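You operate a simulated robot arm through the tools that you are given. There is no shell and no other tool. Be economical: measure what you need, move in short steps, check, and stop when the job is done.

You run a simulated two-armed robot. Do the job below in one go: nothing can be reset, and whatever is moved stays where it is left.

## Task
Wipe up the spill on the marble top with the green cloth and put it back.

It is judged by the outcome, as a careful person would: the job done as asked, and still so three seconds after it is handed in. It fails if anything else is knocked over, pushed out of place, dropped, spilled or broken. Flat cloth is picked up by pressing the open fingertips on it (5 to 10 N) and closing them slowly along it; thin cloth reads only 2 to 8 mm in the jaws.

## Robot
Two 7-joint arms with two-finger parallel grippers on one trunk, on a base that drives. Base frame: it is fixed to the floor where the robot stands at the start and does not move with it; the origin is under the middle of the robot, x ahead of it, y to its left, z up; the surface under the hand at the start is at about z = 950. Readings come in mm, rad, newtons and seconds.
The left shoulder is at the start at [70, 163, 1170], the right one opposite. With the tool pointing down near the work surface each hand reaches from about 380 to 880 mm from the robot's upright axis, wherever it stands, measured 20 degrees to its own side. Payload 3.43 kg a hand.
The tool frame of a hand sits at the grasp point between the pads (the TCP): z along the fingers, y along the line on which they close. The tips reach 34 mm beyond it. The gripper opens to 128 mm. The fingers are 24 mm wide and 12 mm thick; the gripper's body (48 by 130 mm) begins 96 mm behind the TCP.
Orientation is that of the tool frame in the base frame, as a unit quaternion [w, x, y, z]. With the fingers straight down and closing along the base's y, the tool's x points along the base's -x, its y along +y and its z along -z.

## Interface
- The arms move only by the tool arm_command. It takes "left_series", "right_series" or both (then of equal length, played together; a hand with none holds still); each is a list of rows, each an object (a shift or turn left out is 0, a gripper value left out holds the last) with "offset": the shift along the tool's x, y, z in units of 100 mm (1.0 is 100 mm), a list of three; "dr": the turn, a rotation vector about the tool's x, y, z in units of 180 degrees (1.0 is 180 degrees), a list of three; "fingers": the finger opening in cm, from 0 to 12.8. In form: [{"offset": [x, y, z], "dr": [rx, ry, rz], "fingers": fingers}, ...]. A call has 1 to 8 rows; each row is the pose to reach, as a shift and turn from the pose commanded when the call began, along the tool's axes at that moment. A call with a number of a shift or a turn outside -1 to 1 is refused whole. A row lasts 0.2 s, in which the tool goes at most 50 mm and 0.15 rad; a call with a longer step from one row to the next is refused whole, and so is a gripper value outside its range. A pose out of reach is approached as far as the arm can. The call stops where the force on the tool passes 40 N (or 10 N more than at its start, if that is more) or the arm is blocked; 0.2 s more then pass. The fingers move at their own pace (about 153 mm/s each) and stop on an object; they squeeze with about 45 N. The grip force told is the motor's: it shows also when the fingers shut on nothing. Time passes only in rows, and 0.2 s behind the last, so rows that repeat a pose let the fingers close. It gives the time, the measured TCP pose, the force on the tool (base axes), the opening and the grip force at its end, in the units of the frame above (readings bear some noise), with the torque about the TCP (base axes, N m) and any sound that the robot's microphone picked up, and new pictures: "pictures" is both (left out), scene, wrist or none (wrist: the cameras of the hands that moved).
- Cameras (640 x 400 px; columns grow to the right, rows downward): "scene" is now at [139.6, 5.5, 1402.8]; the picture's right is [0.05, -1.00, 0.00], its down [-0.51, -0.03, -0.86] and it looks along [0.86, 0.04, -0.51] (base axes); focal length 259 px, centre (320, 200). "left" rides on the left gripper at [76, 11, -160] in its tool frame; the picture's right is [-0.15, 0.99, 0.00], its down [-0.88, -0.13, -0.46] and it looks along [-0.45, -0.07, 0.89] (tool axes); focal length 234 px, centre (320, 200). "right" rides on the right gripper at [76, -11, -160] in its tool frame; the picture's right is [0.15, 0.99, 0.00], its down [-0.88, 0.13, -0.46] and it looks along [-0.45, 0.07, 0.89] (tool axes); focal length 234 px, centre (320, 200). There is no depth. A picture from a camera that has moved, and an enlarged one, comes with that camera's place and axes in the base frame and with its lens.
- lift_body(by): slides the trunk up (or, below 0, down) by that many mm; the arms and the scene camera ride with it, the base frame stays. It gives what a move gives, with no picture.
- roll_base(legs): drives the robot by 1 to 6 legs, each [ahead, left, turn to the left] in mm, mm and rad, along the robot's own axes; the way and the turn of a leg run together, so that a leg with both is an arc; at most 1500 mm and 3.142 rad a leg. The arms and the cameras ride along, it lands a little off, and it stops where it bumps. It gives what a move gives, and a new picture of the scene camera.
- pan_tilt(pan, tilt): turns the head with the scene camera to pan (to the left, within 1.501 rad either way) and tilt (down, from -0.506 to 1.204), counted from straight ahead of the robot. It gives what a move gives, and a new picture of the scene camera.
- enlarge(camera, box): a new picture of the part [left, top, right, bottom] of that camera's present view, enlarged. It takes no simulated time.
- hand_in(): hands the job in; it is judged then, once.

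Go step by step. Nothing tells you exact positions but the pictures and the camera data: compare them with the known pose of the tool, close in by small moves and look again before you grip or let go. The budget is 120 turns and 260 pictures, counting those below and the enlarged ones. Unless the task says otherwise, let go and move clear before handing in, and close with one line.

The tools are called after ">>>" as name(argument=value, ...) on one line, values as JSON. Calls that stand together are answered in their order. arm_command: Moves the arms, as the interface text tells. Its arguments: {"type":"object","properties":{"left_series":{"type":"array","items":{"type":"object","properties":{"offset":{"type":"array","items":{"type":"number"}},"dr":{"type":"array","items":{"type":"number"}},"fingers":{"type":"number"}}}},"right_series":{"type":"array","items":{"type":"object","properties":{"offset":{"type":"array","items":{"type":"number"}},"dr":{"type":"array","items":{"type":"number"}},"fingers":{"type":"number"}}}},"pictures":{"type":"string","enum":["both","scene","wrist","none"]}},"required":[]} The other tools are called the same way: lift_body (by) slides the trunk up or down; roll_base (legs) drives the base; pan_tilt (pan, tilt) turns the head that bears the scene camera; enlarge (camera, box) takes an enlarged picture of a part of a camera's view; hand_in () hands the job in.

At the start:

```text
time_s: 0.0
left_tcp_pos: [673.2, 256.8, 1178.6]
left_tcp_rot: [0.0, 0.0, 1.0, 0.0]
left_force: [-0.4, -0.4, 0.3]
left_wrist_torque: [-0.02, -0.01, -0.02]
left_grip_width: 128.1
left_gripper_force: 0.0
right_tcp_pos: [561.4, -213.9, 1239.5]
right_tcp_rot: [0.0, 0.001, 1.0, 0.0]
right_force: [-0.4, 0.3, -0.2]
right_wrist_torque: [0.01, 0.0, 0.02]
right_grip_width: 128.1
right_gripper_force: 0.1
trunk travel left (down, up): [-650.0, 290.0]
robot x, y, heading: [-2.4, -0.5, -0.001]
head pan, tilt: [0.049, 0.539]
```

scene: 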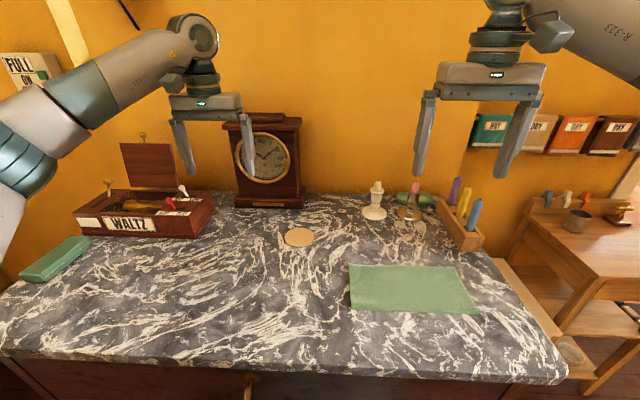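
right: 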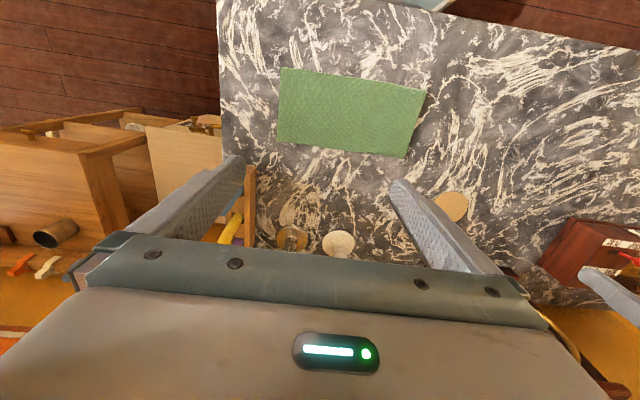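
left: 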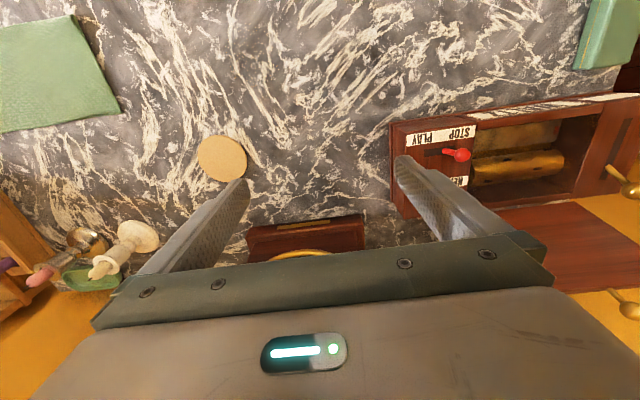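

I see a green cloth lying flat at right, and a tan disc near the middle that may be a coaster or the spill. I'll enlarge to find the spill.

>>> enlarge(camera="scene", box=[200, 170, 500, 380])

>>> enlarge(camera="scene", box=[0, 180, 300, 380])

>>> enlarge(camera="right", box=[220, 0, 640, 260])

```text
1.90 times, centred on (350, 275) of scene
camera zoom: at [139.6, 5.5, 1402.8], right [0.05, -1.0, 0.0], down [-0.51, -0.03, -0.86], along [0.86, 0.04, -0.51], focal length 494 px, centre (263, 57)
```

zoom: 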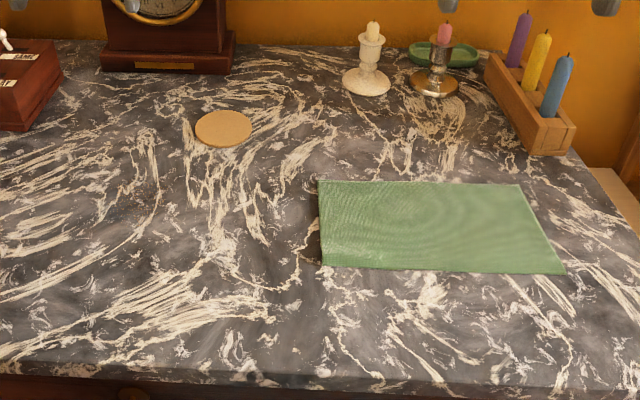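

```text
2.00 times, centred on (150, 280) of scene
camera zoom: at [139.6, 5.5, 1402.8], right [0.05, -1.0, 0.0], down [-0.51, -0.03, -0.86], along [0.86, 0.04, -0.51], focal length 518 px, centre (660, 40)
```

zoom: 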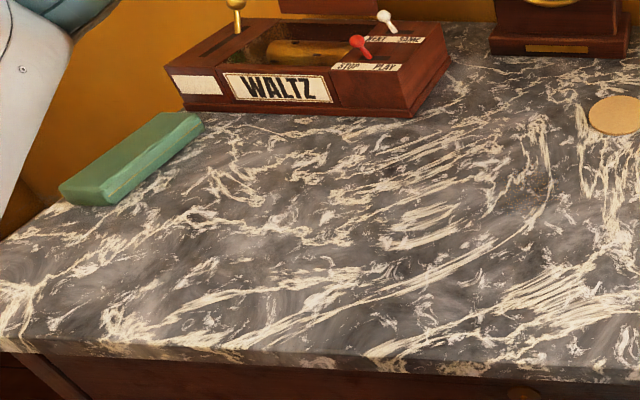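

```text
1.52 times, centred on (430, 130) of right
camera zoom: at [486.0, -226.6, 1400.0], right [-0.15, 0.99, 0.0], down [0.88, 0.13, 0.46], along [0.45, 0.07, -0.89], focal length 357 px, centre (152, 307)
```

zoom: 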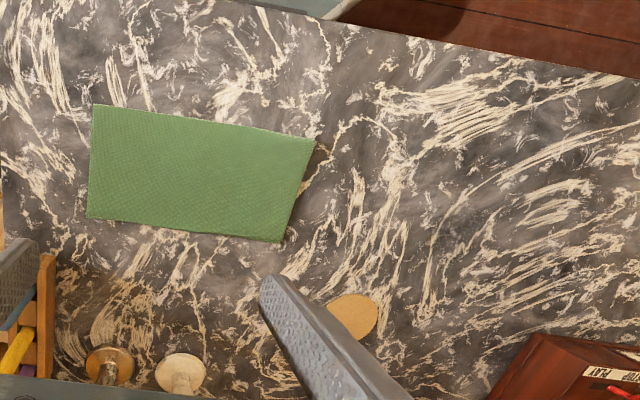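

The spill isn't obvious: candidates are the tan disc, a brownish patch by the candlesticks, and a dark mark at the cloth's left end. I'll look closer at each.

>>> enlarge(camera="scene", box=[370, 180, 470, 250])

>>> enlarge(camera="scene", box=[260, 210, 360, 280])

>>> enlarge(camera="right", box=[360, 60, 480, 150])

>>> enlarge(camera="left", box=[80, 100, 280, 220])

```text
5.71 times, centred on (420, 215) of scene
camera zoom: at [139.6, 5.5, 1402.8], right [0.05, -1.0, 0.0], down [-0.51, -0.03, -0.86], along [0.86, 0.04, -0.51], focal length 1480 px, centre (-251, 114)
```

zoom: 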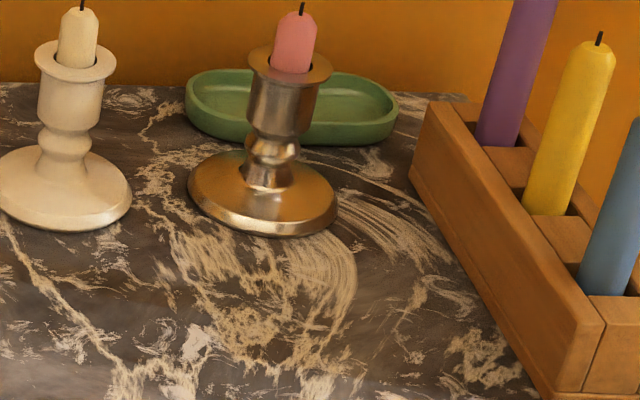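

```text
5.71 times, centred on (310, 245) of scene
camera zoom: at [139.6, 5.5, 1402.8], right [0.05, -1.0, 0.0], down [-0.51, -0.03, -0.86], along [0.86, 0.04, -0.51], focal length 1480 px, centre (377, -57)
```

zoom: 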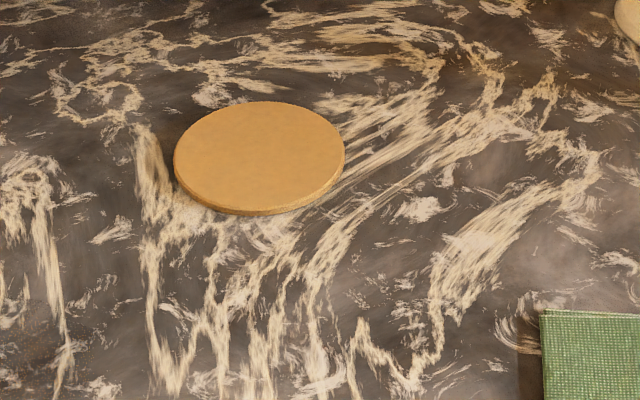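

```text
4.44 times, centred on (420, 105) of right
camera zoom: at [486.0, -226.6, 1400.0], right [-0.15, 0.99, 0.0], down [0.88, 0.13, 0.46], along [0.45, 0.07, -0.89], focal length 1041 px, centre (-124, 622)
```

zoom: 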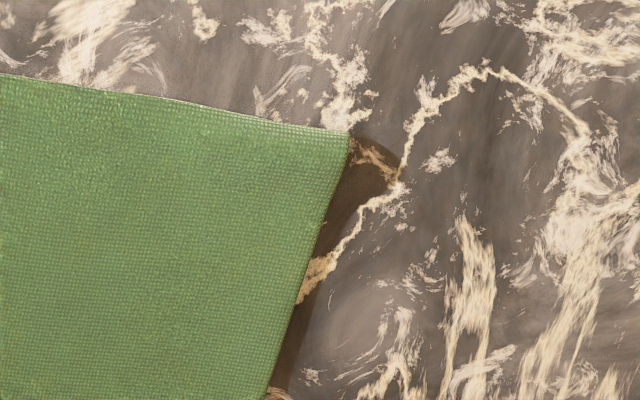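

```text
3.20 times, centred on (180, 160) of left
camera zoom: at [597.6, 269.0, 1338.3], right [0.15, 0.99, 0.0], down [0.88, -0.13, 0.46], along [0.45, -0.07, -0.89], focal length 749 px, centre (768, 328)
```

zoom: 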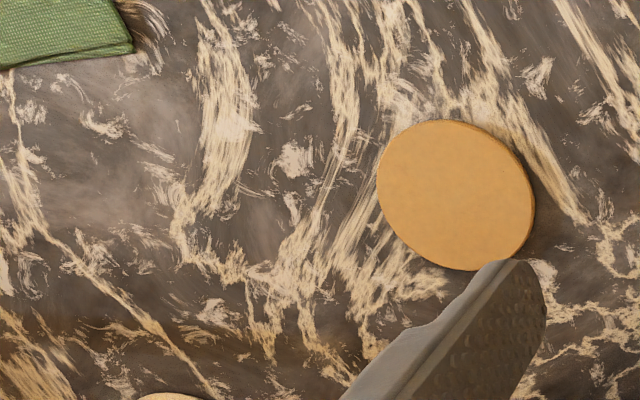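

The disc is a cork coaster; a dark film peeks from beneath the cloth's left end, so the spill may lie partly under the cloth. I check the green block at left too and look from a better angle.

>>> enlarge(camera="scene", box=[0, 225, 120, 300])

>>> enlarge(camera="scene", box=[330, 250, 490, 350])

```text
5.33 times, centred on (60, 262) of scene
camera zoom: at [139.6, 5.5, 1402.8], right [0.05, -1.0, 0.0], down [-0.51, -0.03, -0.86], along [0.86, 0.04, -0.51], focal length 1382 px, centre (1707, -133)
```

zoom: 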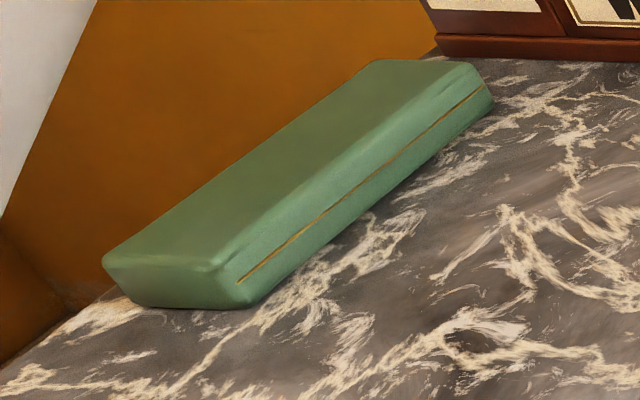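

```text
4.00 times, centred on (410, 300) of scene
camera zoom: at [139.6, 5.5, 1402.8], right [0.05, -1.0, 0.0], down [-0.51, -0.03, -0.86], along [0.86, 0.04, -0.51], focal length 1036 px, centre (-40, -200)
```

zoom: 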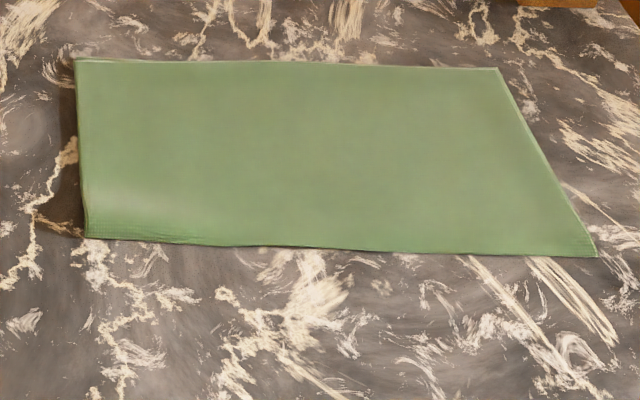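

The spill is the dark film under the left end of the cloth (cloth ≈ x 478–602, y −295…−44). I'll bring the right hand over the cloth, fingers half open.

>>> arm_command(right_series=[{"offset": [0.07, 0.3, 0.3], "fingers": 5}, {"offset": [0.14, 0.6, 0.6]}, {"offset": [0.21, 0.84, 0.9]}, {"offset": [0.21, 0.84, 1.0]}], pictures="none")

>>> arm_command(right_series=[{"offset": [0, 0, 0.4]}, {"offset": [0, 0, 0.8]}, {"offset": [0, 0, 1.0]}])

```text
time_s: 1.0
left_tcp_pos: [673.8, 256.4, 1177.2]
left_tcp_rot: [0.0, -0.001, 1.0, 0.0]
left_force: [0.3, 0.1, 0.6]
left_wrist_torque: [0.0, -0.02, -0.02]
left_grip_width: 128.1
left_gripper_force: 0.0
right_tcp_pos: [540.0, -132.6, 1138.3]
right_tcp_rot: [-0.001, 0.0, 1.0, 0.001]
right_force: [0.4, -0.1, -0.6]
right_wrist_torque: [0.03, 0.03, 0.03]
right_grip_width: 50.1
right_gripper_force: 0.0
trunk travel left (down, up): [-650.0, 290.0]
robot x, y, heading: [1.4, 0.8, 0.001]
head pan, tilt: [0.049, 0.539]
```

```text
time_s: 1.8
left_tcp_pos: [673.2, 257.2, 1177.8]
left_tcp_rot: [0.0, 0.0, 1.0, 0.0]
left_force: [-0.3, 0.7, 0.9]
left_wrist_torque: [0.04, 0.0, 0.0]
left_grip_width: 128.2
left_gripper_force: 0.1
right_tcp_pos: [540.7, -132.3, 1039.0]
right_tcp_rot: [0.001, 0.001, 1.0, 0.0]
right_force: [0.4, 0.4, -0.8]
right_wrist_torque: [-0.02, 0.0, 0.03]
right_grip_width: 50.1
right_gripper_force: 0.1
trunk travel left (down, up): [-650.0, 290.0]
robot x, y, heading: [1.2, -4.5, -0.002]
head pan, tilt: [0.049, 0.539]
camera scene: at [139.6, 5.5, 1402.9], right [0.05, -1.0, 0.0], down [-0.51, -0.03, -0.86], along [0.86, 0.04, -0.51], focal length 259 px, centre (320, 200)
camera right: at [465.0, -142.7, 1198.4], right [-0.15, 0.99, 0.0], down [0.88, 0.13, 0.46], along [0.45, 0.07, -0.89], focal length 234 px, centre (320, 200)
```

scene: 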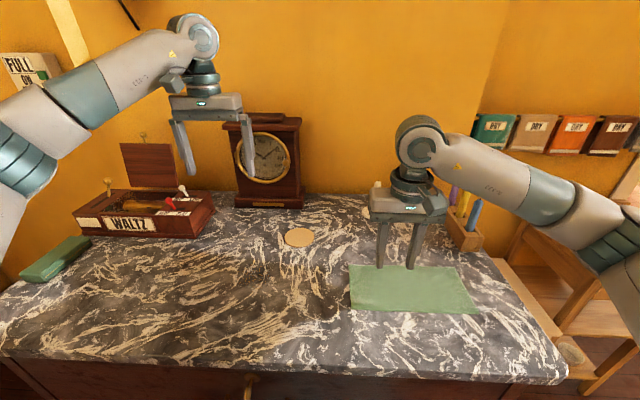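
right: 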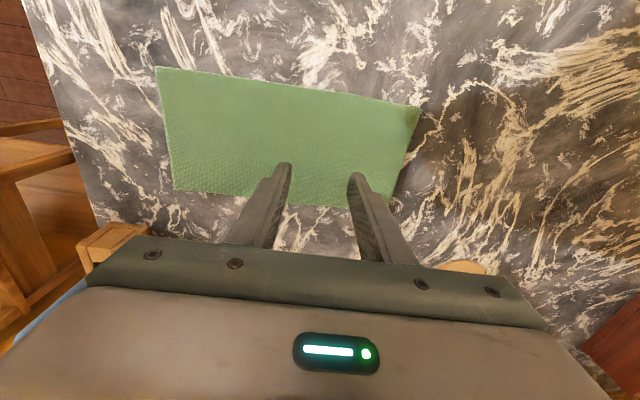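

The marble now looks brown in the left-front area too; I'll check whether that's shading or spill.

>>> enlarge(camera="scene", box=[120, 240, 380, 370])

>>> enlarge(camera="right", box=[380, 60, 640, 280])

```text
2.46 times, centred on (250, 305) of scene
camera zoom: at [139.6, 5.5, 1402.9], right [0.05, -1.0, 0.0], down [-0.51, -0.03, -0.86], along [0.86, 0.04, -0.51], focal length 638 px, centre (492, -58)
```

zoom: 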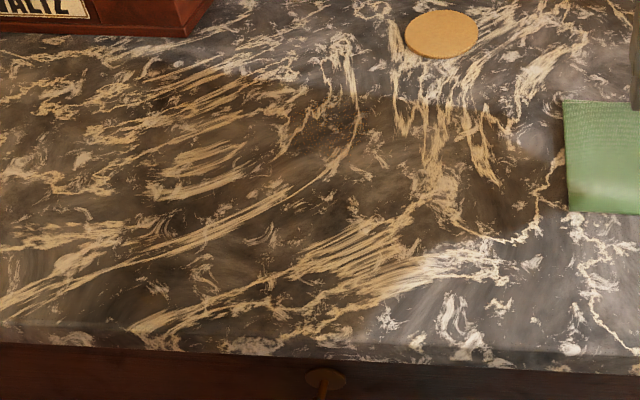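

```text
1.82 times, centred on (510, 170) of right
camera zoom: at [465.0, -142.7, 1198.4], right [-0.15, 0.99, 0.0], down [0.88, 0.13, 0.46], along [0.45, 0.07, -0.89], focal length 426 px, centre (-26, 254)
```

zoom: 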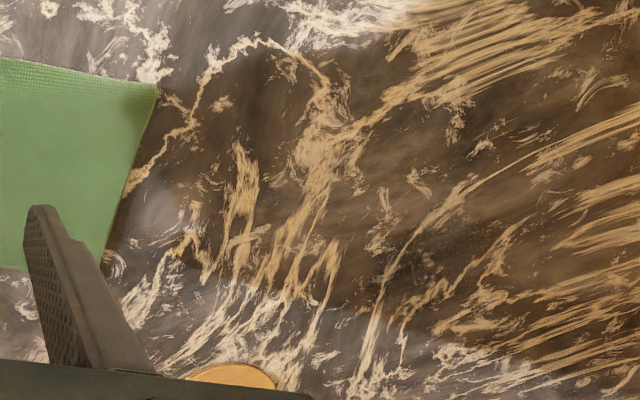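

That brown is just the arm's shadow. But there's a dark speckled spot near (554, 171); I'll look closer.

>>> enlarge(camera="scene", box=[200, 240, 310, 310])

>>> enlarge(camera="left", box=[200, 0, 400, 130])

>>> enlarge(camera="right", box=[500, 150, 600, 220])

```text
5.71 times, centred on (255, 275) of scene
camera zoom: at [139.6, 5.5, 1402.9], right [0.05, -1.0, 0.0], down [-0.51, -0.03, -0.86], along [0.86, 0.04, -0.51], focal length 1480 px, centre (691, -229)
```

zoom: 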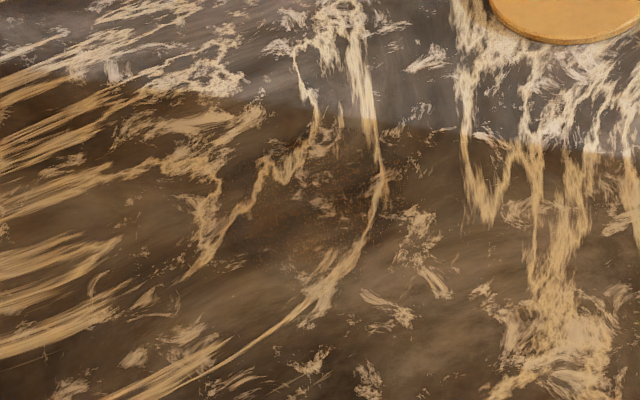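

```text
3.08 times, centred on (300, 65) of left
camera zoom: at [597.5, 269.1, 1338.4], right [0.15, 0.99, 0.0], down [0.88, -0.13, 0.46], along [0.45, -0.07, -0.89], focal length 720 px, centre (382, 615)
```

zoom: 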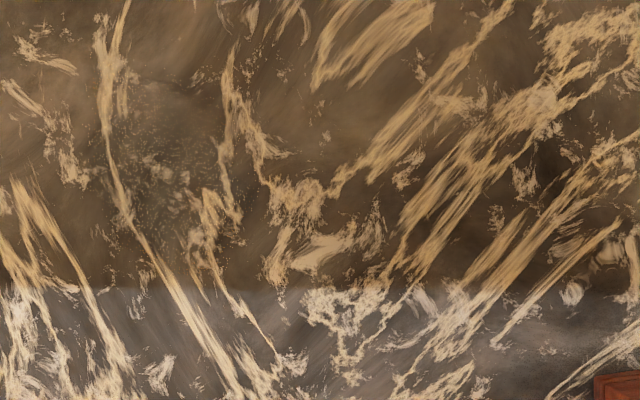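

```text
5.71 times, centred on (550, 185) of right
camera zoom: at [465.0, -142.7, 1198.4], right [-0.15, 0.99, 0.0], down [0.88, 0.13, 0.46], along [0.45, 0.07, -0.89], focal length 1338 px, centre (-994, 286)
```

zoom: 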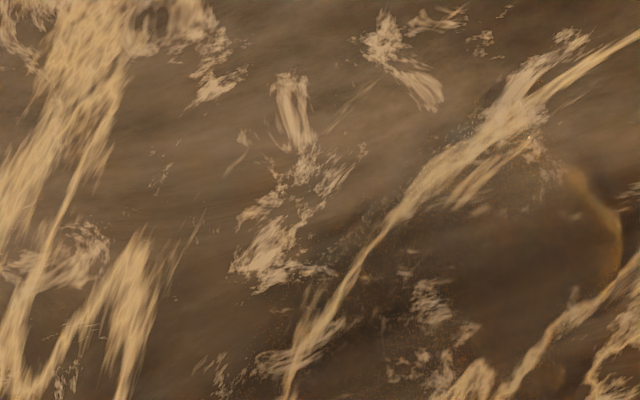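

I think the spill is a glossy, clear-ish puddle around (553, 170). I'll move the left hand's camera over it for a better look.

>>> arm_command(left_series=[{"offset": [0.4, 0, 0.2]}, {"offset": [0.8, 0, 0.4]}, {"offset": [1.0, 0, 0.5]}], pictures="wrist")

>>> enlarge(camera="left", box=[140, 40, 360, 180])

```text
time_s: 2.6
left_tcp_pos: [574.9, 254.9, 1128.3]
left_tcp_rot: [0.0, -0.001, 1.0, -0.001]
left_force: [0.2, 0.7, -0.6]
left_wrist_torque: [-0.01, 0.0, 0.01]
left_grip_width: 128.0
left_gripper_force: 0.1
right_tcp_pos: [540.5, -131.1, 1037.6]
right_tcp_rot: [0.0, 0.0, 1.0, -0.001]
right_force: [-0.3, -0.6, 0.3]
right_wrist_torque: [0.0, 0.02, 0.01]
right_grip_width: 49.8
right_gripper_force: 0.2
trunk travel left (down, up): [-650.0, 290.0]
robot x, y, heading: [-2.2, -0.9, -0.004]
head pan, tilt: [0.049, 0.539]
camera left: at [498.3, 267.4, 1288.2], right [0.15, 0.99, 0.0], down [0.88, -0.13, 0.46], along [0.45, -0.07, -0.89], focal length 234 px, centre (320, 200)
```

left: 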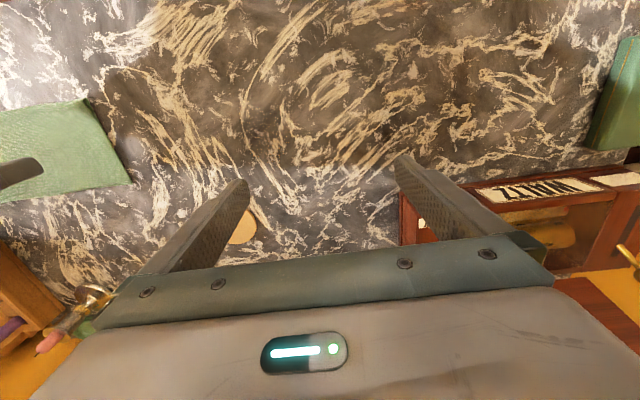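

```text
2.86 times, centred on (250, 110) of left
camera zoom: at [498.3, 267.4, 1288.2], right [0.15, 0.99, 0.0], down [0.88, -0.13, 0.46], along [0.45, -0.07, -0.89], focal length 669 px, centre (520, 457)
```

zoom: 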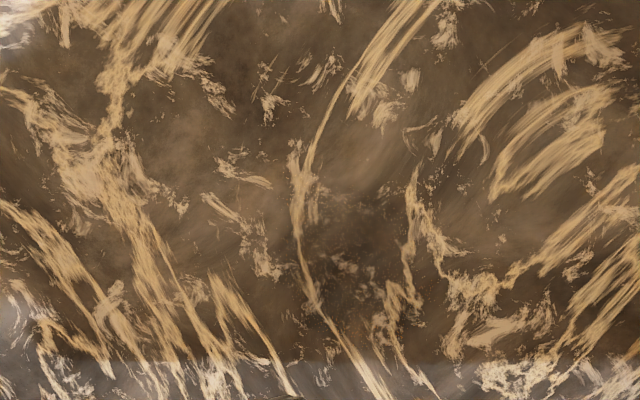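

A dark speckled patch persists at the same world point from all cameras. I'll raise the right arm back to remove the shadow and bring the left camera nearer.

>>> arm_command(right_series=[{"offset": [0, -0.3, -0.4]}, {"offset": [0, -0.6, -0.8]}, {"offset": [0, -0.84, -1.0]}], left_series=[{"offset": [0.2, 0, 0.2]}, {"offset": [0.4, 0, 0.4]}, {"offset": [0.5, 0, 0.5]}], pictures="none")

>>> arm_command(right_series=[{"offset": [0, -0.3, -0.4]}, {"offset": [0, -0.6, -0.8]}, {"offset": [0, -1, -1.0]}])

>>> enlarge(camera="left", box=[100, 30, 340, 200])

>>> enlarge(camera="scene", box=[200, 240, 310, 310])

```text
time_s: 3.4
left_tcp_pos: [522.9, 256.8, 1077.8]
left_tcp_rot: [0.0, -0.001, 1.0, -0.001]
left_force: [0.5, -0.1, -0.1]
left_wrist_torque: [0.02, -0.01, 0.01]
left_grip_width: 127.8
left_gripper_force: 0.1
right_tcp_pos: [540.9, -216.7, 1142.4]
right_tcp_rot: [0.0, 0.0, 1.0, 0.0]
right_force: [-0.1, -0.6, 0.3]
right_wrist_torque: [0.04, 0.01, 0.0]
right_grip_width: 50.2
right_gripper_force: 0.1
trunk travel left (down, up): [-650.0, 290.0]
robot x, y, heading: [-0.6, -1.8, 0.006]
head pan, tilt: [0.049, 0.539]
```

```text
time_s: 4.2
left_tcp_pos: [522.5, 255.3, 1078.9]
left_tcp_rot: [0.0, 0.0, 1.0, 0.001]
left_force: [0.6, -0.1, -0.2]
left_wrist_torque: [0.01, -0.04, 0.0]
left_grip_width: 128.0
left_gripper_force: 0.1
right_tcp_pos: [541.3, -319.2, 1240.0]
right_tcp_rot: [0.0, 0.0, 1.0, 0.001]
right_force: [0.3, -0.2, -0.8]
right_wrist_torque: [0.01, 0.01, 0.02]
right_grip_width: 49.6
right_gripper_force: 0.0
trunk travel left (down, up): [-650.0, 290.0]
robot x, y, heading: [-0.8, -4.6, -0.002]
head pan, tilt: [0.049, 0.539]
camera scene: at [138.7, 3.9, 1402.9], right [0.05, -1.0, 0.0], down [-0.51, -0.02, -0.86], along [0.86, 0.04, -0.51], focal length 259 px, centre (320, 200)
camera right: at [465.2, -331.9, 1400.1], right [-0.15, 0.99, 0.0], down [0.88, 0.13, 0.46], along [0.45, 0.07, -0.89], focal length 234 px, centre (320, 200)
```

scene: 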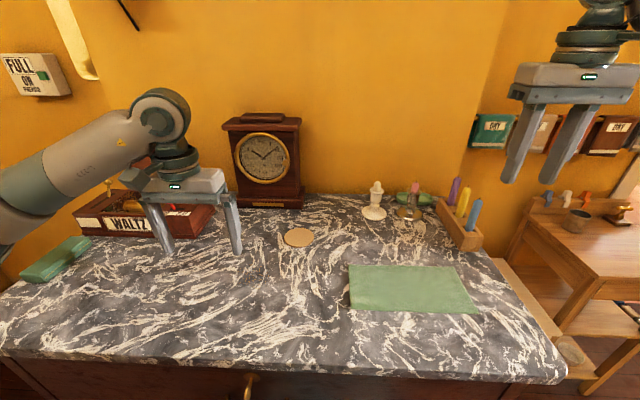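
right: 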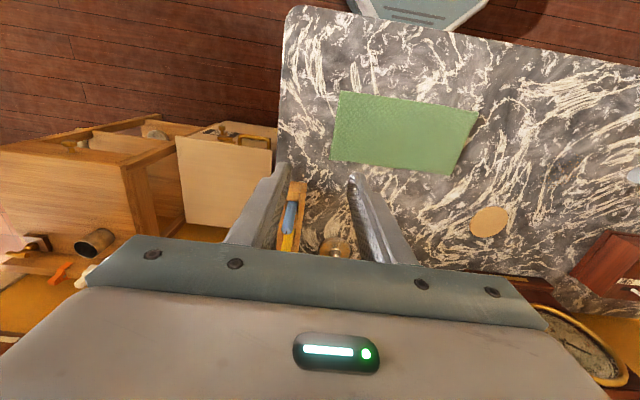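

```text
2.35 times, centred on (220, 115) of left
camera zoom: at [446.7, 267.5, 1238.4], right [0.14, 0.99, 0.0], down [0.88, -0.13, 0.46], along [0.45, -0.06, -0.89], focal length 551 px, centre (555, 400)
```

zoom: 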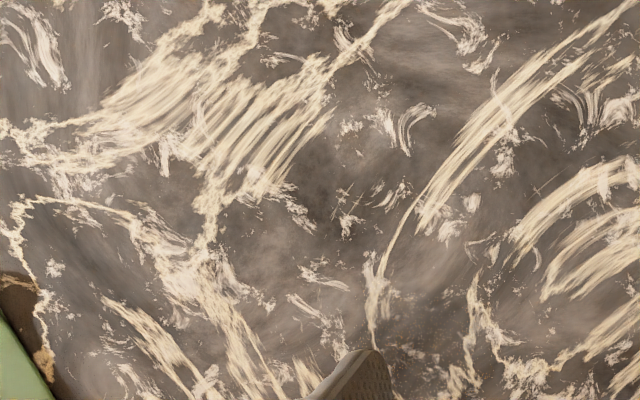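

```text
5.71 times, centred on (255, 275) of scene
camera zoom: at [138.7, 3.9, 1402.9], right [0.05, -1.0, 0.0], down [-0.51, -0.02, -0.86], along [0.86, 0.04, -0.51], focal length 1480 px, centre (691, -229)
```

zoom: 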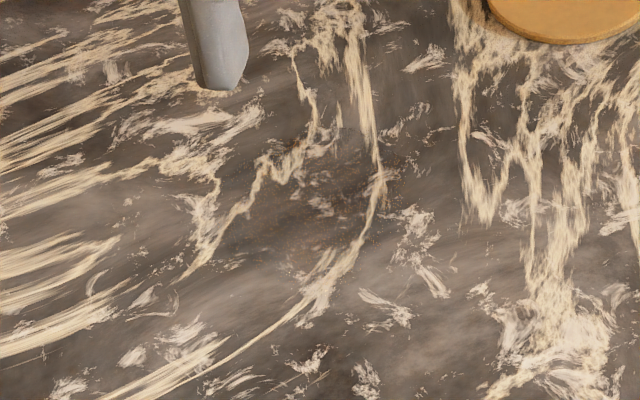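

Two candidates: a faint speckled film near (553, 170), and the brown patch at the cloth's left edge. I'll examine both more closely.

>>> enlarge(camera="left", box=[50, 120, 150, 190])

>>> enlarge(camera="right", box=[430, 90, 500, 190])

>>> enlarge(camera="scene", box=[235, 255, 285, 295])

>>> enlarge(camera="scene", box=[325, 255, 385, 320])

```text
5.71 times, centred on (100, 155) of left
camera zoom: at [446.7, 267.5, 1238.4], right [0.14, 0.99, 0.0], down [0.88, -0.13, 0.46], along [0.45, -0.06, -0.89], focal length 1338 px, centre (1577, 457)
```

zoom: 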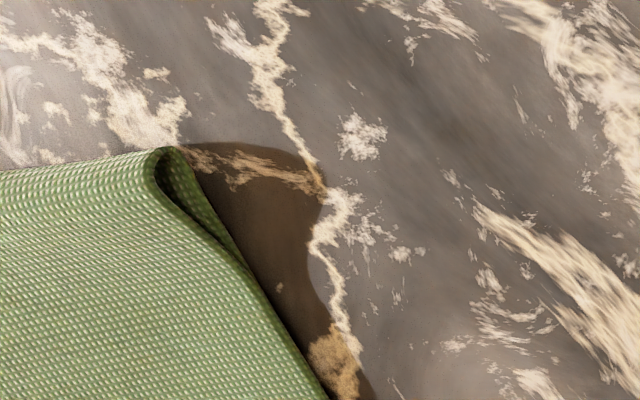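

```text
4.00 times, centred on (465, 140) of right
camera zoom: at [465.2, -331.9, 1400.1], right [-0.15, 0.99, 0.0], down [0.88, 0.13, 0.46], along [0.45, 0.07, -0.89], focal length 937 px, centre (-260, 440)
```

zoom: 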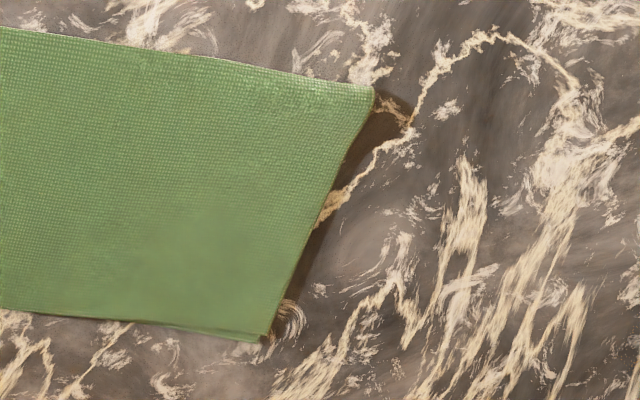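

```text
10.00 times, centred on (260, 275) of scene
camera zoom: at [138.7, 3.9, 1402.9], right [0.05, -1.0, 0.0], down [-0.51, -0.02, -0.86], along [0.86, 0.04, -0.51], focal length 2591 px, centre (920, -550)
```

zoom: 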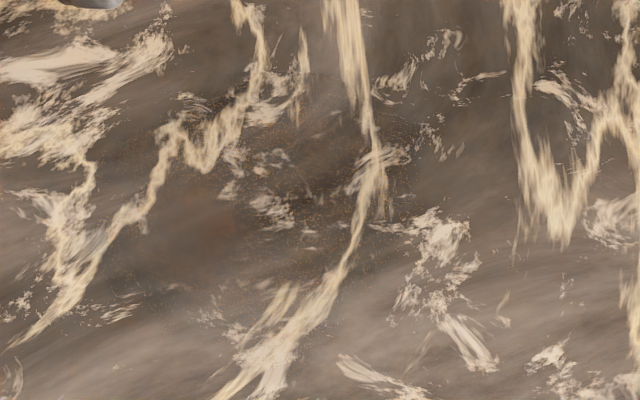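

```text
6.15 times, centred on (355, 288) of scene
camera zoom: at [138.7, 3.9, 1402.9], right [0.05, -1.0, 0.0], down [-0.51, -0.02, -0.86], along [0.86, 0.04, -0.51], focal length 1594 px, centre (105, -338)
```

zoom: 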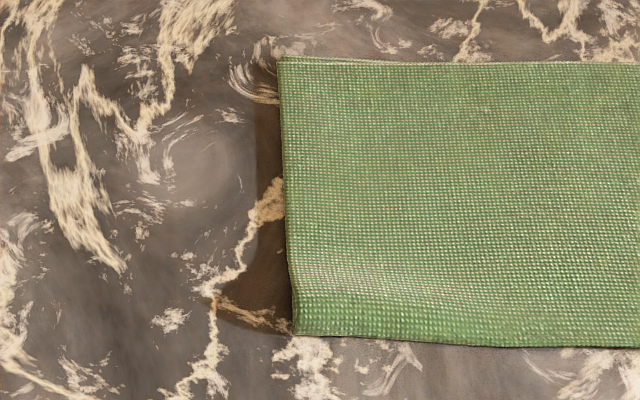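

The brown patch by the cloth is only the shadow of its raised fold (the cloth is folded double, fold toward me). The faint speckled film at about (558, 170) is the likely spill; I'll centre the left camera on it.

>>> arm_command(left_series=[{"offset": [0.1, -0.4, 0.1]}, {"offset": [0.3, -0.8, 0.3]}], pictures="wrist")

>>> enlarge(camera="left", box=[220, 80, 420, 205])

```text
time_s: 4.8
left_tcp_pos: [494.6, 174.4, 1046.2]
left_tcp_rot: [0.0, -0.001, 1.0, 0.0]
left_force: [-1.3, 0.0, -0.4]
left_wrist_torque: [0.03, -0.04, 0.04]
left_grip_width: 128.0
left_gripper_force: 0.1
right_tcp_pos: [543.1, -319.0, 1240.7]
right_tcp_rot: [0.0, 0.0, 1.0, 0.0]
right_force: [-0.7, -0.9, 0.3]
right_wrist_torque: [0.0, -0.01, -0.03]
right_grip_width: 50.2
right_gripper_force: 0.1
trunk travel left (down, up): [-650.0, 290.0]
robot x, y, heading: [-0.1, 1.0, -0.0]
head pan, tilt: [0.049, 0.539]
camera left: at [418.1, 186.3, 1206.8], right [0.14, 0.99, 0.0], down [0.88, -0.13, 0.46], along [0.45, -0.07, -0.89], focal length 234 px, centre (320, 200)
```

left: 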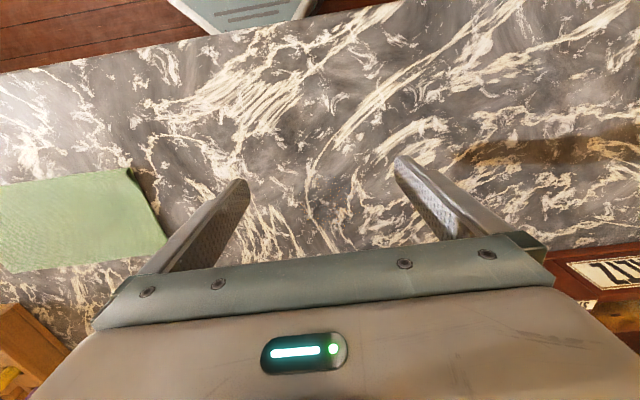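

```text
3.20 times, centred on (320, 142) of left
camera zoom: at [418.1, 186.3, 1206.8], right [0.14, 0.99, 0.0], down [0.88, -0.13, 0.46], along [0.45, -0.07, -0.89], focal length 749 px, centre (320, 384)
```

zoom: 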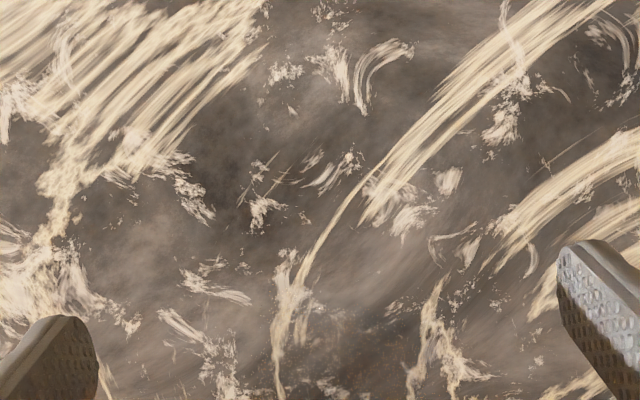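

>>> enlarge(camera="left", box=[260, 170, 380, 250])

>>> enlarge(camera="left", box=[420, 60, 640, 250])

>>> enlarge(camera="left", box=[0, 50, 220, 190])

```text
5.00 times, centred on (320, 210) of left
camera zoom: at [418.1, 186.3, 1206.8], right [0.14, 0.99, 0.0], down [0.88, -0.13, 0.46], along [0.45, -0.07, -0.89], focal length 1171 px, centre (320, 150)
```

zoom: 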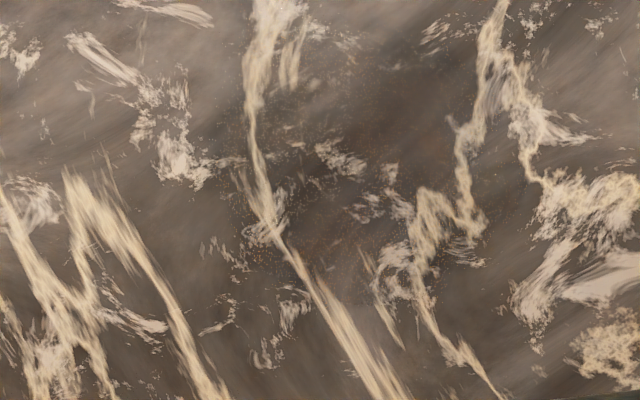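

```text
2.11 times, centred on (530, 155) of left
camera zoom: at [418.1, 186.3, 1206.8], right [0.14, 0.99, 0.0], down [0.88, -0.13, 0.46], along [0.45, -0.07, -0.89], focal length 493 px, centre (-122, 295)
```

zoom: 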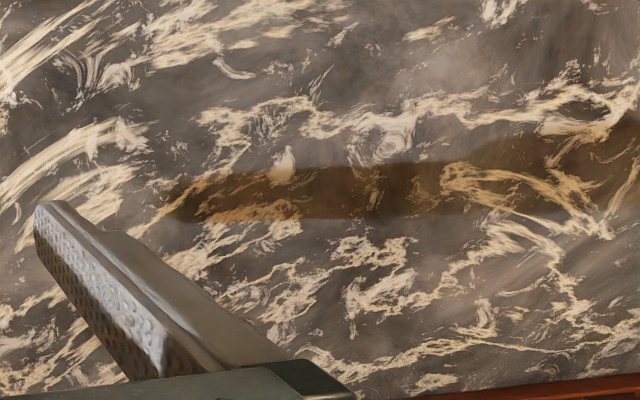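

```text
2.86 times, centred on (110, 120) of left
camera zoom: at [418.1, 186.3, 1206.8], right [0.14, 0.99, 0.0], down [0.88, -0.13, 0.46], along [0.45, -0.07, -0.89], focal length 669 px, centre (920, 429)
```

zoom: 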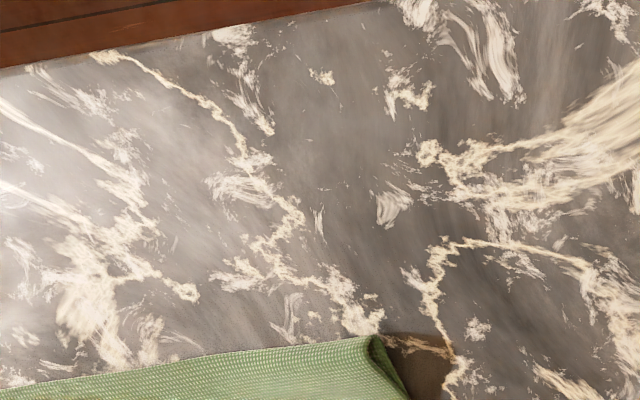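

The spill is a faint brown, grainy film centred at about (557, 172), radius ~40 mm. I'll retract the left hand up and away, and bring the right hand over the left end of the cloth.

>>> arm_command(left_series=[{"offset": [0, 0.33, -0.33]}, {"offset": [0, 0.66, -0.66]}, {"offset": [0, 1.0, -1.0]}], right_series=[{"offset": [0, 0.33, 0.33]}, {"offset": [0, 0.66, 0.66]}, {"offset": [0, 1.0, 1.0]}], pictures="none")

>>> arm_command(left_series=[{"offset": [0, 0.33, -0.33]}, {"offset": [0, 0.66, -0.66]}, {"offset": [0, 1.0, -1.0]}, {"offset": [0, 1.0, -1.0]}], right_series=[{"offset": [0, 0.33, 0.33]}, {"offset": [0, 0.66, 0.66]}, {"offset": [0, 1.0, 1.0]}, {"offset": [0, 1.0, 1.0], "fingers": 5}], pictures="none")

>>> arm_command(right_series=[{"offset": [0, 0.3, 0.2], "fingers": 5}, {"offset": [0, 0.3, 0.3]}])

```text
time_s: 5.6
left_tcp_pos: [492.6, 278.0, 1147.8]
left_tcp_rot: [0.0, -0.001, 1.0, -0.001]
left_force: [-0.7, 0.0, 0.1]
left_wrist_torque: [-0.04, -0.03, -0.01]
left_grip_width: 128.1
left_gripper_force: 0.2
right_tcp_pos: [542.4, -214.3, 1139.9]
right_tcp_rot: [0.001, 0.001, 1.0, 0.0]
right_force: [-0.3, 0.1, 0.0]
right_wrist_torque: [-0.03, -0.05, 0.01]
right_grip_width: 50.0
right_gripper_force: 0.1
trunk travel left (down, up): [-650.0, 290.0]
robot x, y, heading: [0.9, -1.1, -0.001]
head pan, tilt: [0.049, 0.539]
```

```text
time_s: 6.6
left_tcp_pos: [490.5, 375.7, 1249.2]
left_tcp_rot: [0.0, -0.001, 1.0, 0.0]
left_force: [-0.1, 0.1, -0.3]
left_wrist_torque: [0.05, 0.02, 0.0]
left_grip_width: 128.0
left_gripper_force: 0.1
right_tcp_pos: [543.3, -115.9, 1036.6]
right_tcp_rot: [0.0, 0.0, 1.0, -0.001]
right_force: [-0.2, -0.1, -0.1]
right_wrist_torque: [0.03, 0.03, -0.01]
right_grip_width: 49.7
right_gripper_force: 0.0
trunk travel left (down, up): [-650.0, 290.0]
robot x, y, heading: [3.8, -1.0, 0.0]
head pan, tilt: [0.049, 0.539]
```

```text
time_s: 7.2
left_tcp_pos: [489.9, 374.5, 1248.9]
left_tcp_rot: [-0.001, -0.001, 1.0, 0.001]
left_force: [0.1, 0.4, 0.5]
left_wrist_torque: [0.04, -0.01, -0.03]
left_grip_width: 128.2
left_gripper_force: 0.0
right_tcp_pos: [541.2, -85.7, 1009.4]
right_tcp_rot: [0.0, 0.0, 1.0, 0.0]
right_force: [0.0, 0.6, 0.4]
right_wrist_torque: [0.03, -0.01, 0.0]
right_grip_width: 49.9
right_gripper_force: 0.1
trunk travel left (down, up): [-650.0, 290.0]
robot x, y, heading: [-1.3, -2.0, -0.003]
head pan, tilt: [0.049, 0.539]
camera scene: at [139.4, 4.3, 1402.9], right [0.05, -1.0, 0.0], down [-0.51, -0.02, -0.86], along [0.86, 0.04, -0.51], focal length 259 px, centre (320, 200)
camera right: at [465.9, -98.0, 1169.5], right [-0.15, 0.99, 0.0], down [0.88, 0.13, 0.46], along [0.45, 0.07, -0.89], focal length 234 px, centre (320, 200)
```

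scene: 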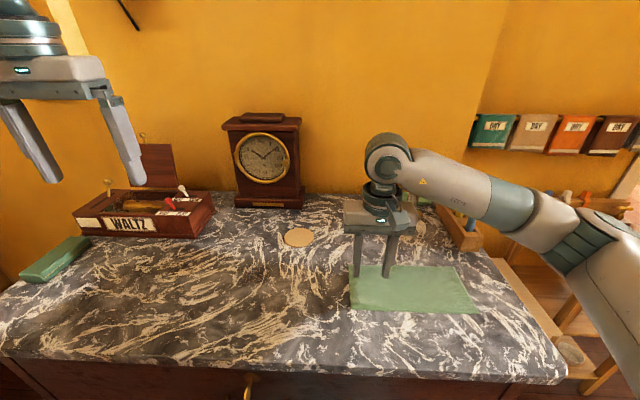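
right: 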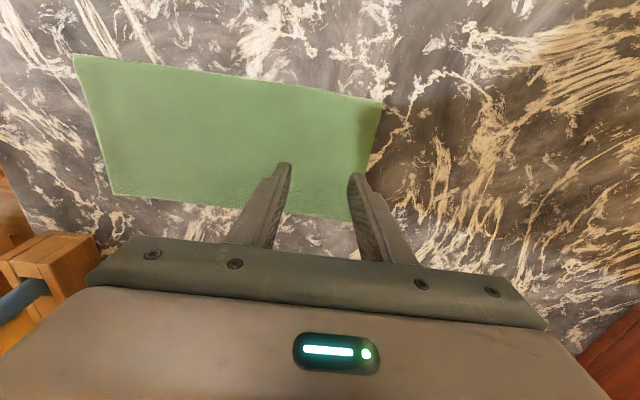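

The fingers are just over the cloth's left end. Lowering in small steps to press.

>>> arm_command(right_series=[{"offset": [0, -0.08, 0.1]}, {"offset": [0, -0.08, 0.16]}, {"offset": [0, -0.08, 0.2]}], pictures="none")

```text
time_s: 8.0
left_tcp_pos: [490.3, 376.4, 1247.1]
left_tcp_rot: [0.0, -0.001, 1.0, 0.0]
left_force: [0.5, 0.6, -1.3]
left_wrist_torque: [-0.01, 0.01, -0.03]
left_grip_width: 128.0
left_gripper_force: 0.1
right_tcp_pos: [541.5, -91.5, 988.5]
right_tcp_rot: [0.0, 0.0, 1.0, 0.0]
right_force: [0.4, -0.6, -0.8]
right_wrist_torque: [-0.01, -0.01, -0.02]
right_grip_width: 49.9
right_gripper_force: 0.1
trunk travel left (down, up): [-650.0, 290.0]
robot x, y, heading: [-0.9, -3.8, 0.0]
head pan, tilt: [0.049, 0.539]
```

>>> arm_command(right_series=[{"offset": [0, 0, 0.03]}, {"offset": [0, 0, 0.05]}], pictures="none")

```text
time_s: 8.6
left_tcp_pos: [490.6, 375.6, 1250.4]
left_tcp_rot: [-0.001, 0.0, 1.0, 0.0]
left_force: [-0.6, -0.1, 0.3]
left_wrist_torque: [-0.01, -0.01, -0.01]
left_grip_width: 128.0
left_gripper_force: 0.0
right_tcp_pos: [540.3, -93.0, 986.8]
right_tcp_rot: [0.002, 0.0, 1.0, 0.001]
right_force: [2.0, -0.6, 10.5]
right_wrist_torque: [0.17, -0.06, -0.08]
right_grip_width: 49.9
right_gripper_force: 0.1
trunk travel left (down, up): [-650.0, 290.0]
robot x, y, heading: [3.2, 2.0, 0.003]
head pan, tilt: [0.049, 0.539]
```

Contact at about 10 N. Easing slightly and closing slowly.

>>> arm_command(right_series=[{"offset": [0, 0, -0.01], "fingers": 4.4}, {"offset": [0, 0, -0.01], "fingers": 3.7}, {"offset": [0, 0, -0.01], "fingers": 3.0}, {"offset": [0, 0, -0.01], "fingers": 2.3}, {"offset": [0, 0, -0.01], "fingers": 1.6}, {"offset": [0, 0, -0.01], "fingers": 0.8}, {"offset": [0, 0, -0.01], "fingers": 0}, {"offset": [0, 0, -0.01], "fingers": 0}])

```text
time_s: 10.4
left_tcp_pos: [489.4, 375.6, 1248.8]
left_tcp_rot: [0.0, -0.001, 1.0, 0.0]
left_force: [0.0, 0.3, -0.3]
left_wrist_torque: [0.0, -0.02, 0.01]
left_grip_width: 128.2
left_gripper_force: 0.1
right_tcp_pos: [540.5, -92.5, 986.9]
right_tcp_rot: [0.0, 0.0, 1.0, 0.0]
right_force: [0.2, 0.6, 5.9]
right_wrist_torque: [0.06, -0.02, 0.01]
right_grip_width: 3.3
right_gripper_force: 38.0
trunk travel left (down, up): [-650.0, 290.0]
robot x, y, heading: [-0.4, -0.1, -0.001]
head pan, tilt: [0.049, 0.539]
camera scene: at [139.0, 5.8, 1402.9], right [0.05, -1.0, 0.0], down [-0.51, -0.03, -0.86], along [0.86, 0.04, -0.51], focal length 259 px, centre (320, 200)
camera right: at [464.3, -104.1, 1146.5], right [-0.15, 0.99, 0.0], down [0.88, 0.13, 0.46], along [0.45, 0.07, -0.89], focal length 234 px, centre (320, 200)
```

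scene: 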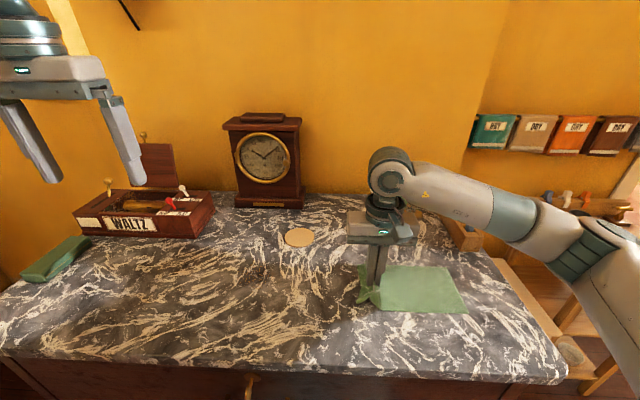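
right: 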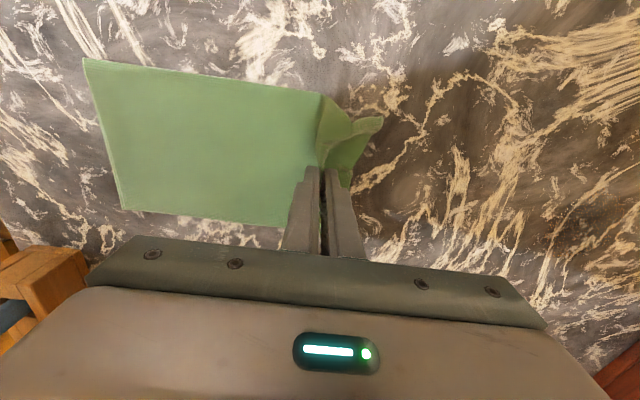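

The cloth is pinched (3.3 mm). I'll drag it toward +y with very light contact so it trails flat.

>>> arm_command(right_series=[{"offset": [0, 0, -0.05]}, {"offset": [0, 0.25, -0.05]}, {"offset": [-0.03, 0.5, -0.05]}, {"offset": [-0.06, 0.75, -0.05]}, {"offset": [-0.08, 1.0, -0.05]}])

```text
time_s: 11.6
left_tcp_pos: [491.5, 376.2, 1249.0]
left_tcp_rot: [0.0, -0.001, 1.0, -0.001]
left_force: [0.1, 0.7, 0.0]
left_wrist_torque: [-0.02, 0.01, -0.07]
left_grip_width: 127.9
left_gripper_force: 0.1
right_tcp_pos: [548.3, 9.2, 991.5]
right_tcp_rot: [0.001, 0.0, 1.0, -0.001]
right_force: [-0.1, -0.6, -0.4]
right_wrist_torque: [-0.05, -0.01, 0.04]
right_grip_width: 3.4
right_gripper_force: 37.6
trunk travel left (down, up): [-650.0, 290.0]
robot x, y, heading: [-2.5, 0.0, 0.001]
head pan, tilt: [0.049, 0.539]
camera scene: at [139.6, 7.0, 1402.8], right [0.05, -1.0, 0.0], down [-0.51, -0.03, -0.86], along [0.86, 0.04, -0.51], focal length 259 px, centre (320, 200)
camera right: at [472.7, -3.0, 1151.6], right [-0.15, 0.99, 0.0], down [0.88, 0.13, 0.46], along [0.45, 0.07, -0.89], focal length 234 px, centre (320, 200)
```

scene: 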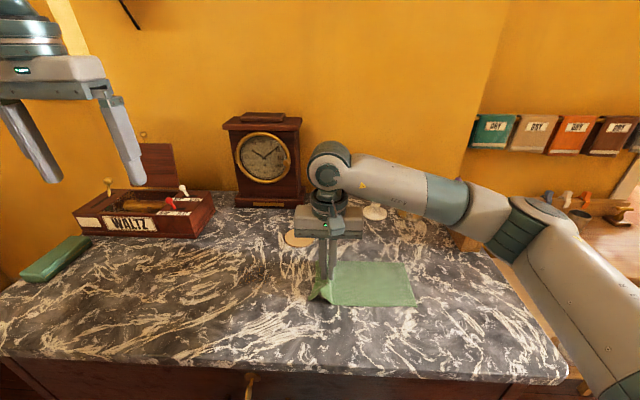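
right: 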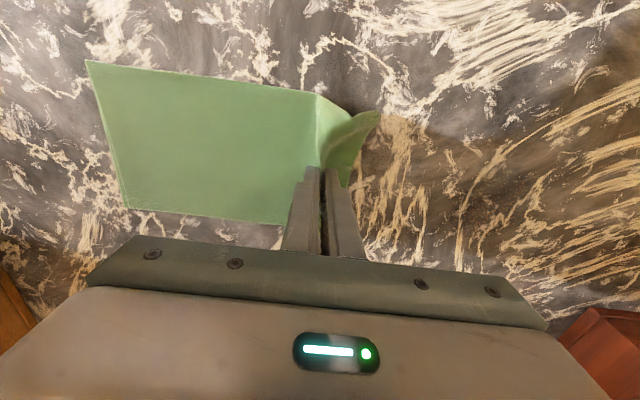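

The whole cloth drags neatly. Continuing toward the spill, then pressing.

>>> arm_command(right_series=[{"offset": [-0.03, 0.25, 0]}, {"offset": [-0.06, 0.5, 0]}, {"offset": [-0.09, 0.75, 0.0]}, {"offset": [-0.09, 1.0, 0.05]}, {"offset": [-0.09, 1.0, 0.06]}], pictures="none")

```text
time_s: 12.8
left_tcp_pos: [491.6, 375.3, 1249.1]
left_tcp_rot: [0.001, -0.001, 1.0, 0.0]
left_force: [-0.3, -0.3, -1.2]
left_wrist_torque: [0.04, 0.03, -0.02]
left_grip_width: 128.2
left_gripper_force: 0.0
right_tcp_pos: [559.1, 107.9, 987.3]
right_tcp_rot: [0.001, 0.001, 1.0, 0.002]
right_force: [0.5, 2.4, 13.5]
right_wrist_torque: [0.18, -0.03, -0.02]
right_grip_width: 3.5
right_gripper_force: 37.8
trunk travel left (down, up): [-650.0, 290.0]
robot x, y, heading: [0.7, -1.7, 0.0]
head pan, tilt: [0.049, 0.539]
```

Pressing at ~13 N. First stroke across the spill.

>>> arm_command(right_series=[{"offset": [0, 0.25, 0]}, {"offset": [0, 0.5, 0]}, {"offset": [0, 0.75, 0.0]}, {"offset": [0, 1.0, 0.0]}])

```text
time_s: 13.8
left_tcp_pos: [489.9, 375.0, 1249.5]
left_tcp_rot: [0.001, -0.001, 1.0, 0.001]
left_force: [0.0, 0.6, 0.3]
left_wrist_torque: [-0.03, 0.02, 0.01]
left_grip_width: 127.8
left_gripper_force: 0.0
right_tcp_pos: [554.6, 207.1, 985.2]
right_tcp_rot: [0.002, 0.001, 1.0, 0.0]
right_force: [-0.1, -6.8, 18.1]
right_wrist_torque: [-0.15, 0.08, 0.04]
right_grip_width: 3.3
right_gripper_force: 38.0
trunk travel left (down, up): [-650.0, 290.0]
robot x, y, heading: [-2.4, -1.3, -0.002]
head pan, tilt: [0.049, 0.539]
camera scene: at [137.2, 5.0, 1403.2], right [0.05, -1.0, 0.0], down [-0.51, -0.02, -0.86], along [0.86, 0.04, -0.51], focal length 259 px, centre (320, 200)
camera right: at [478.4, 194.8, 1146.2], right [-0.15, 0.99, 0.0], down [0.88, 0.13, 0.46], along [0.45, 0.07, -0.89], focal length 234 px, centre (320, 200)
```

scene: 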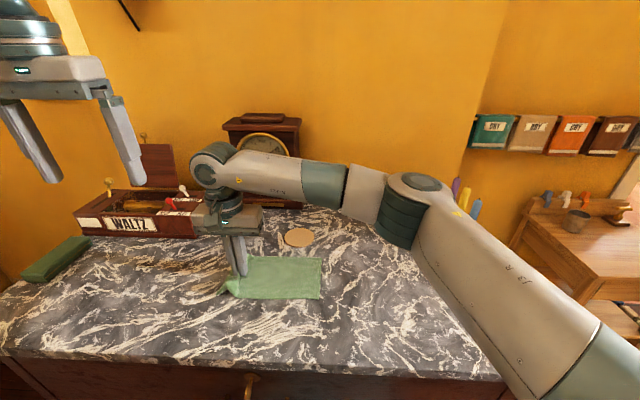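
right: 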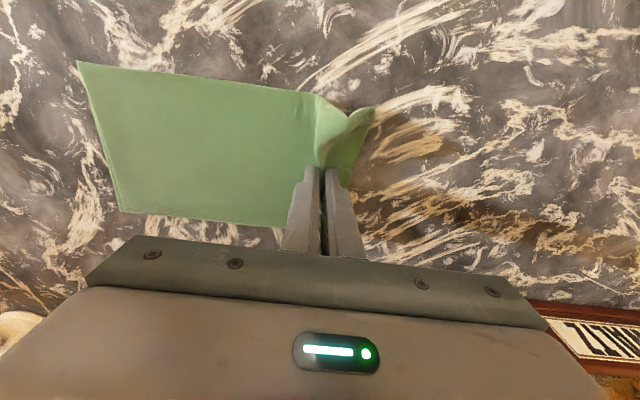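

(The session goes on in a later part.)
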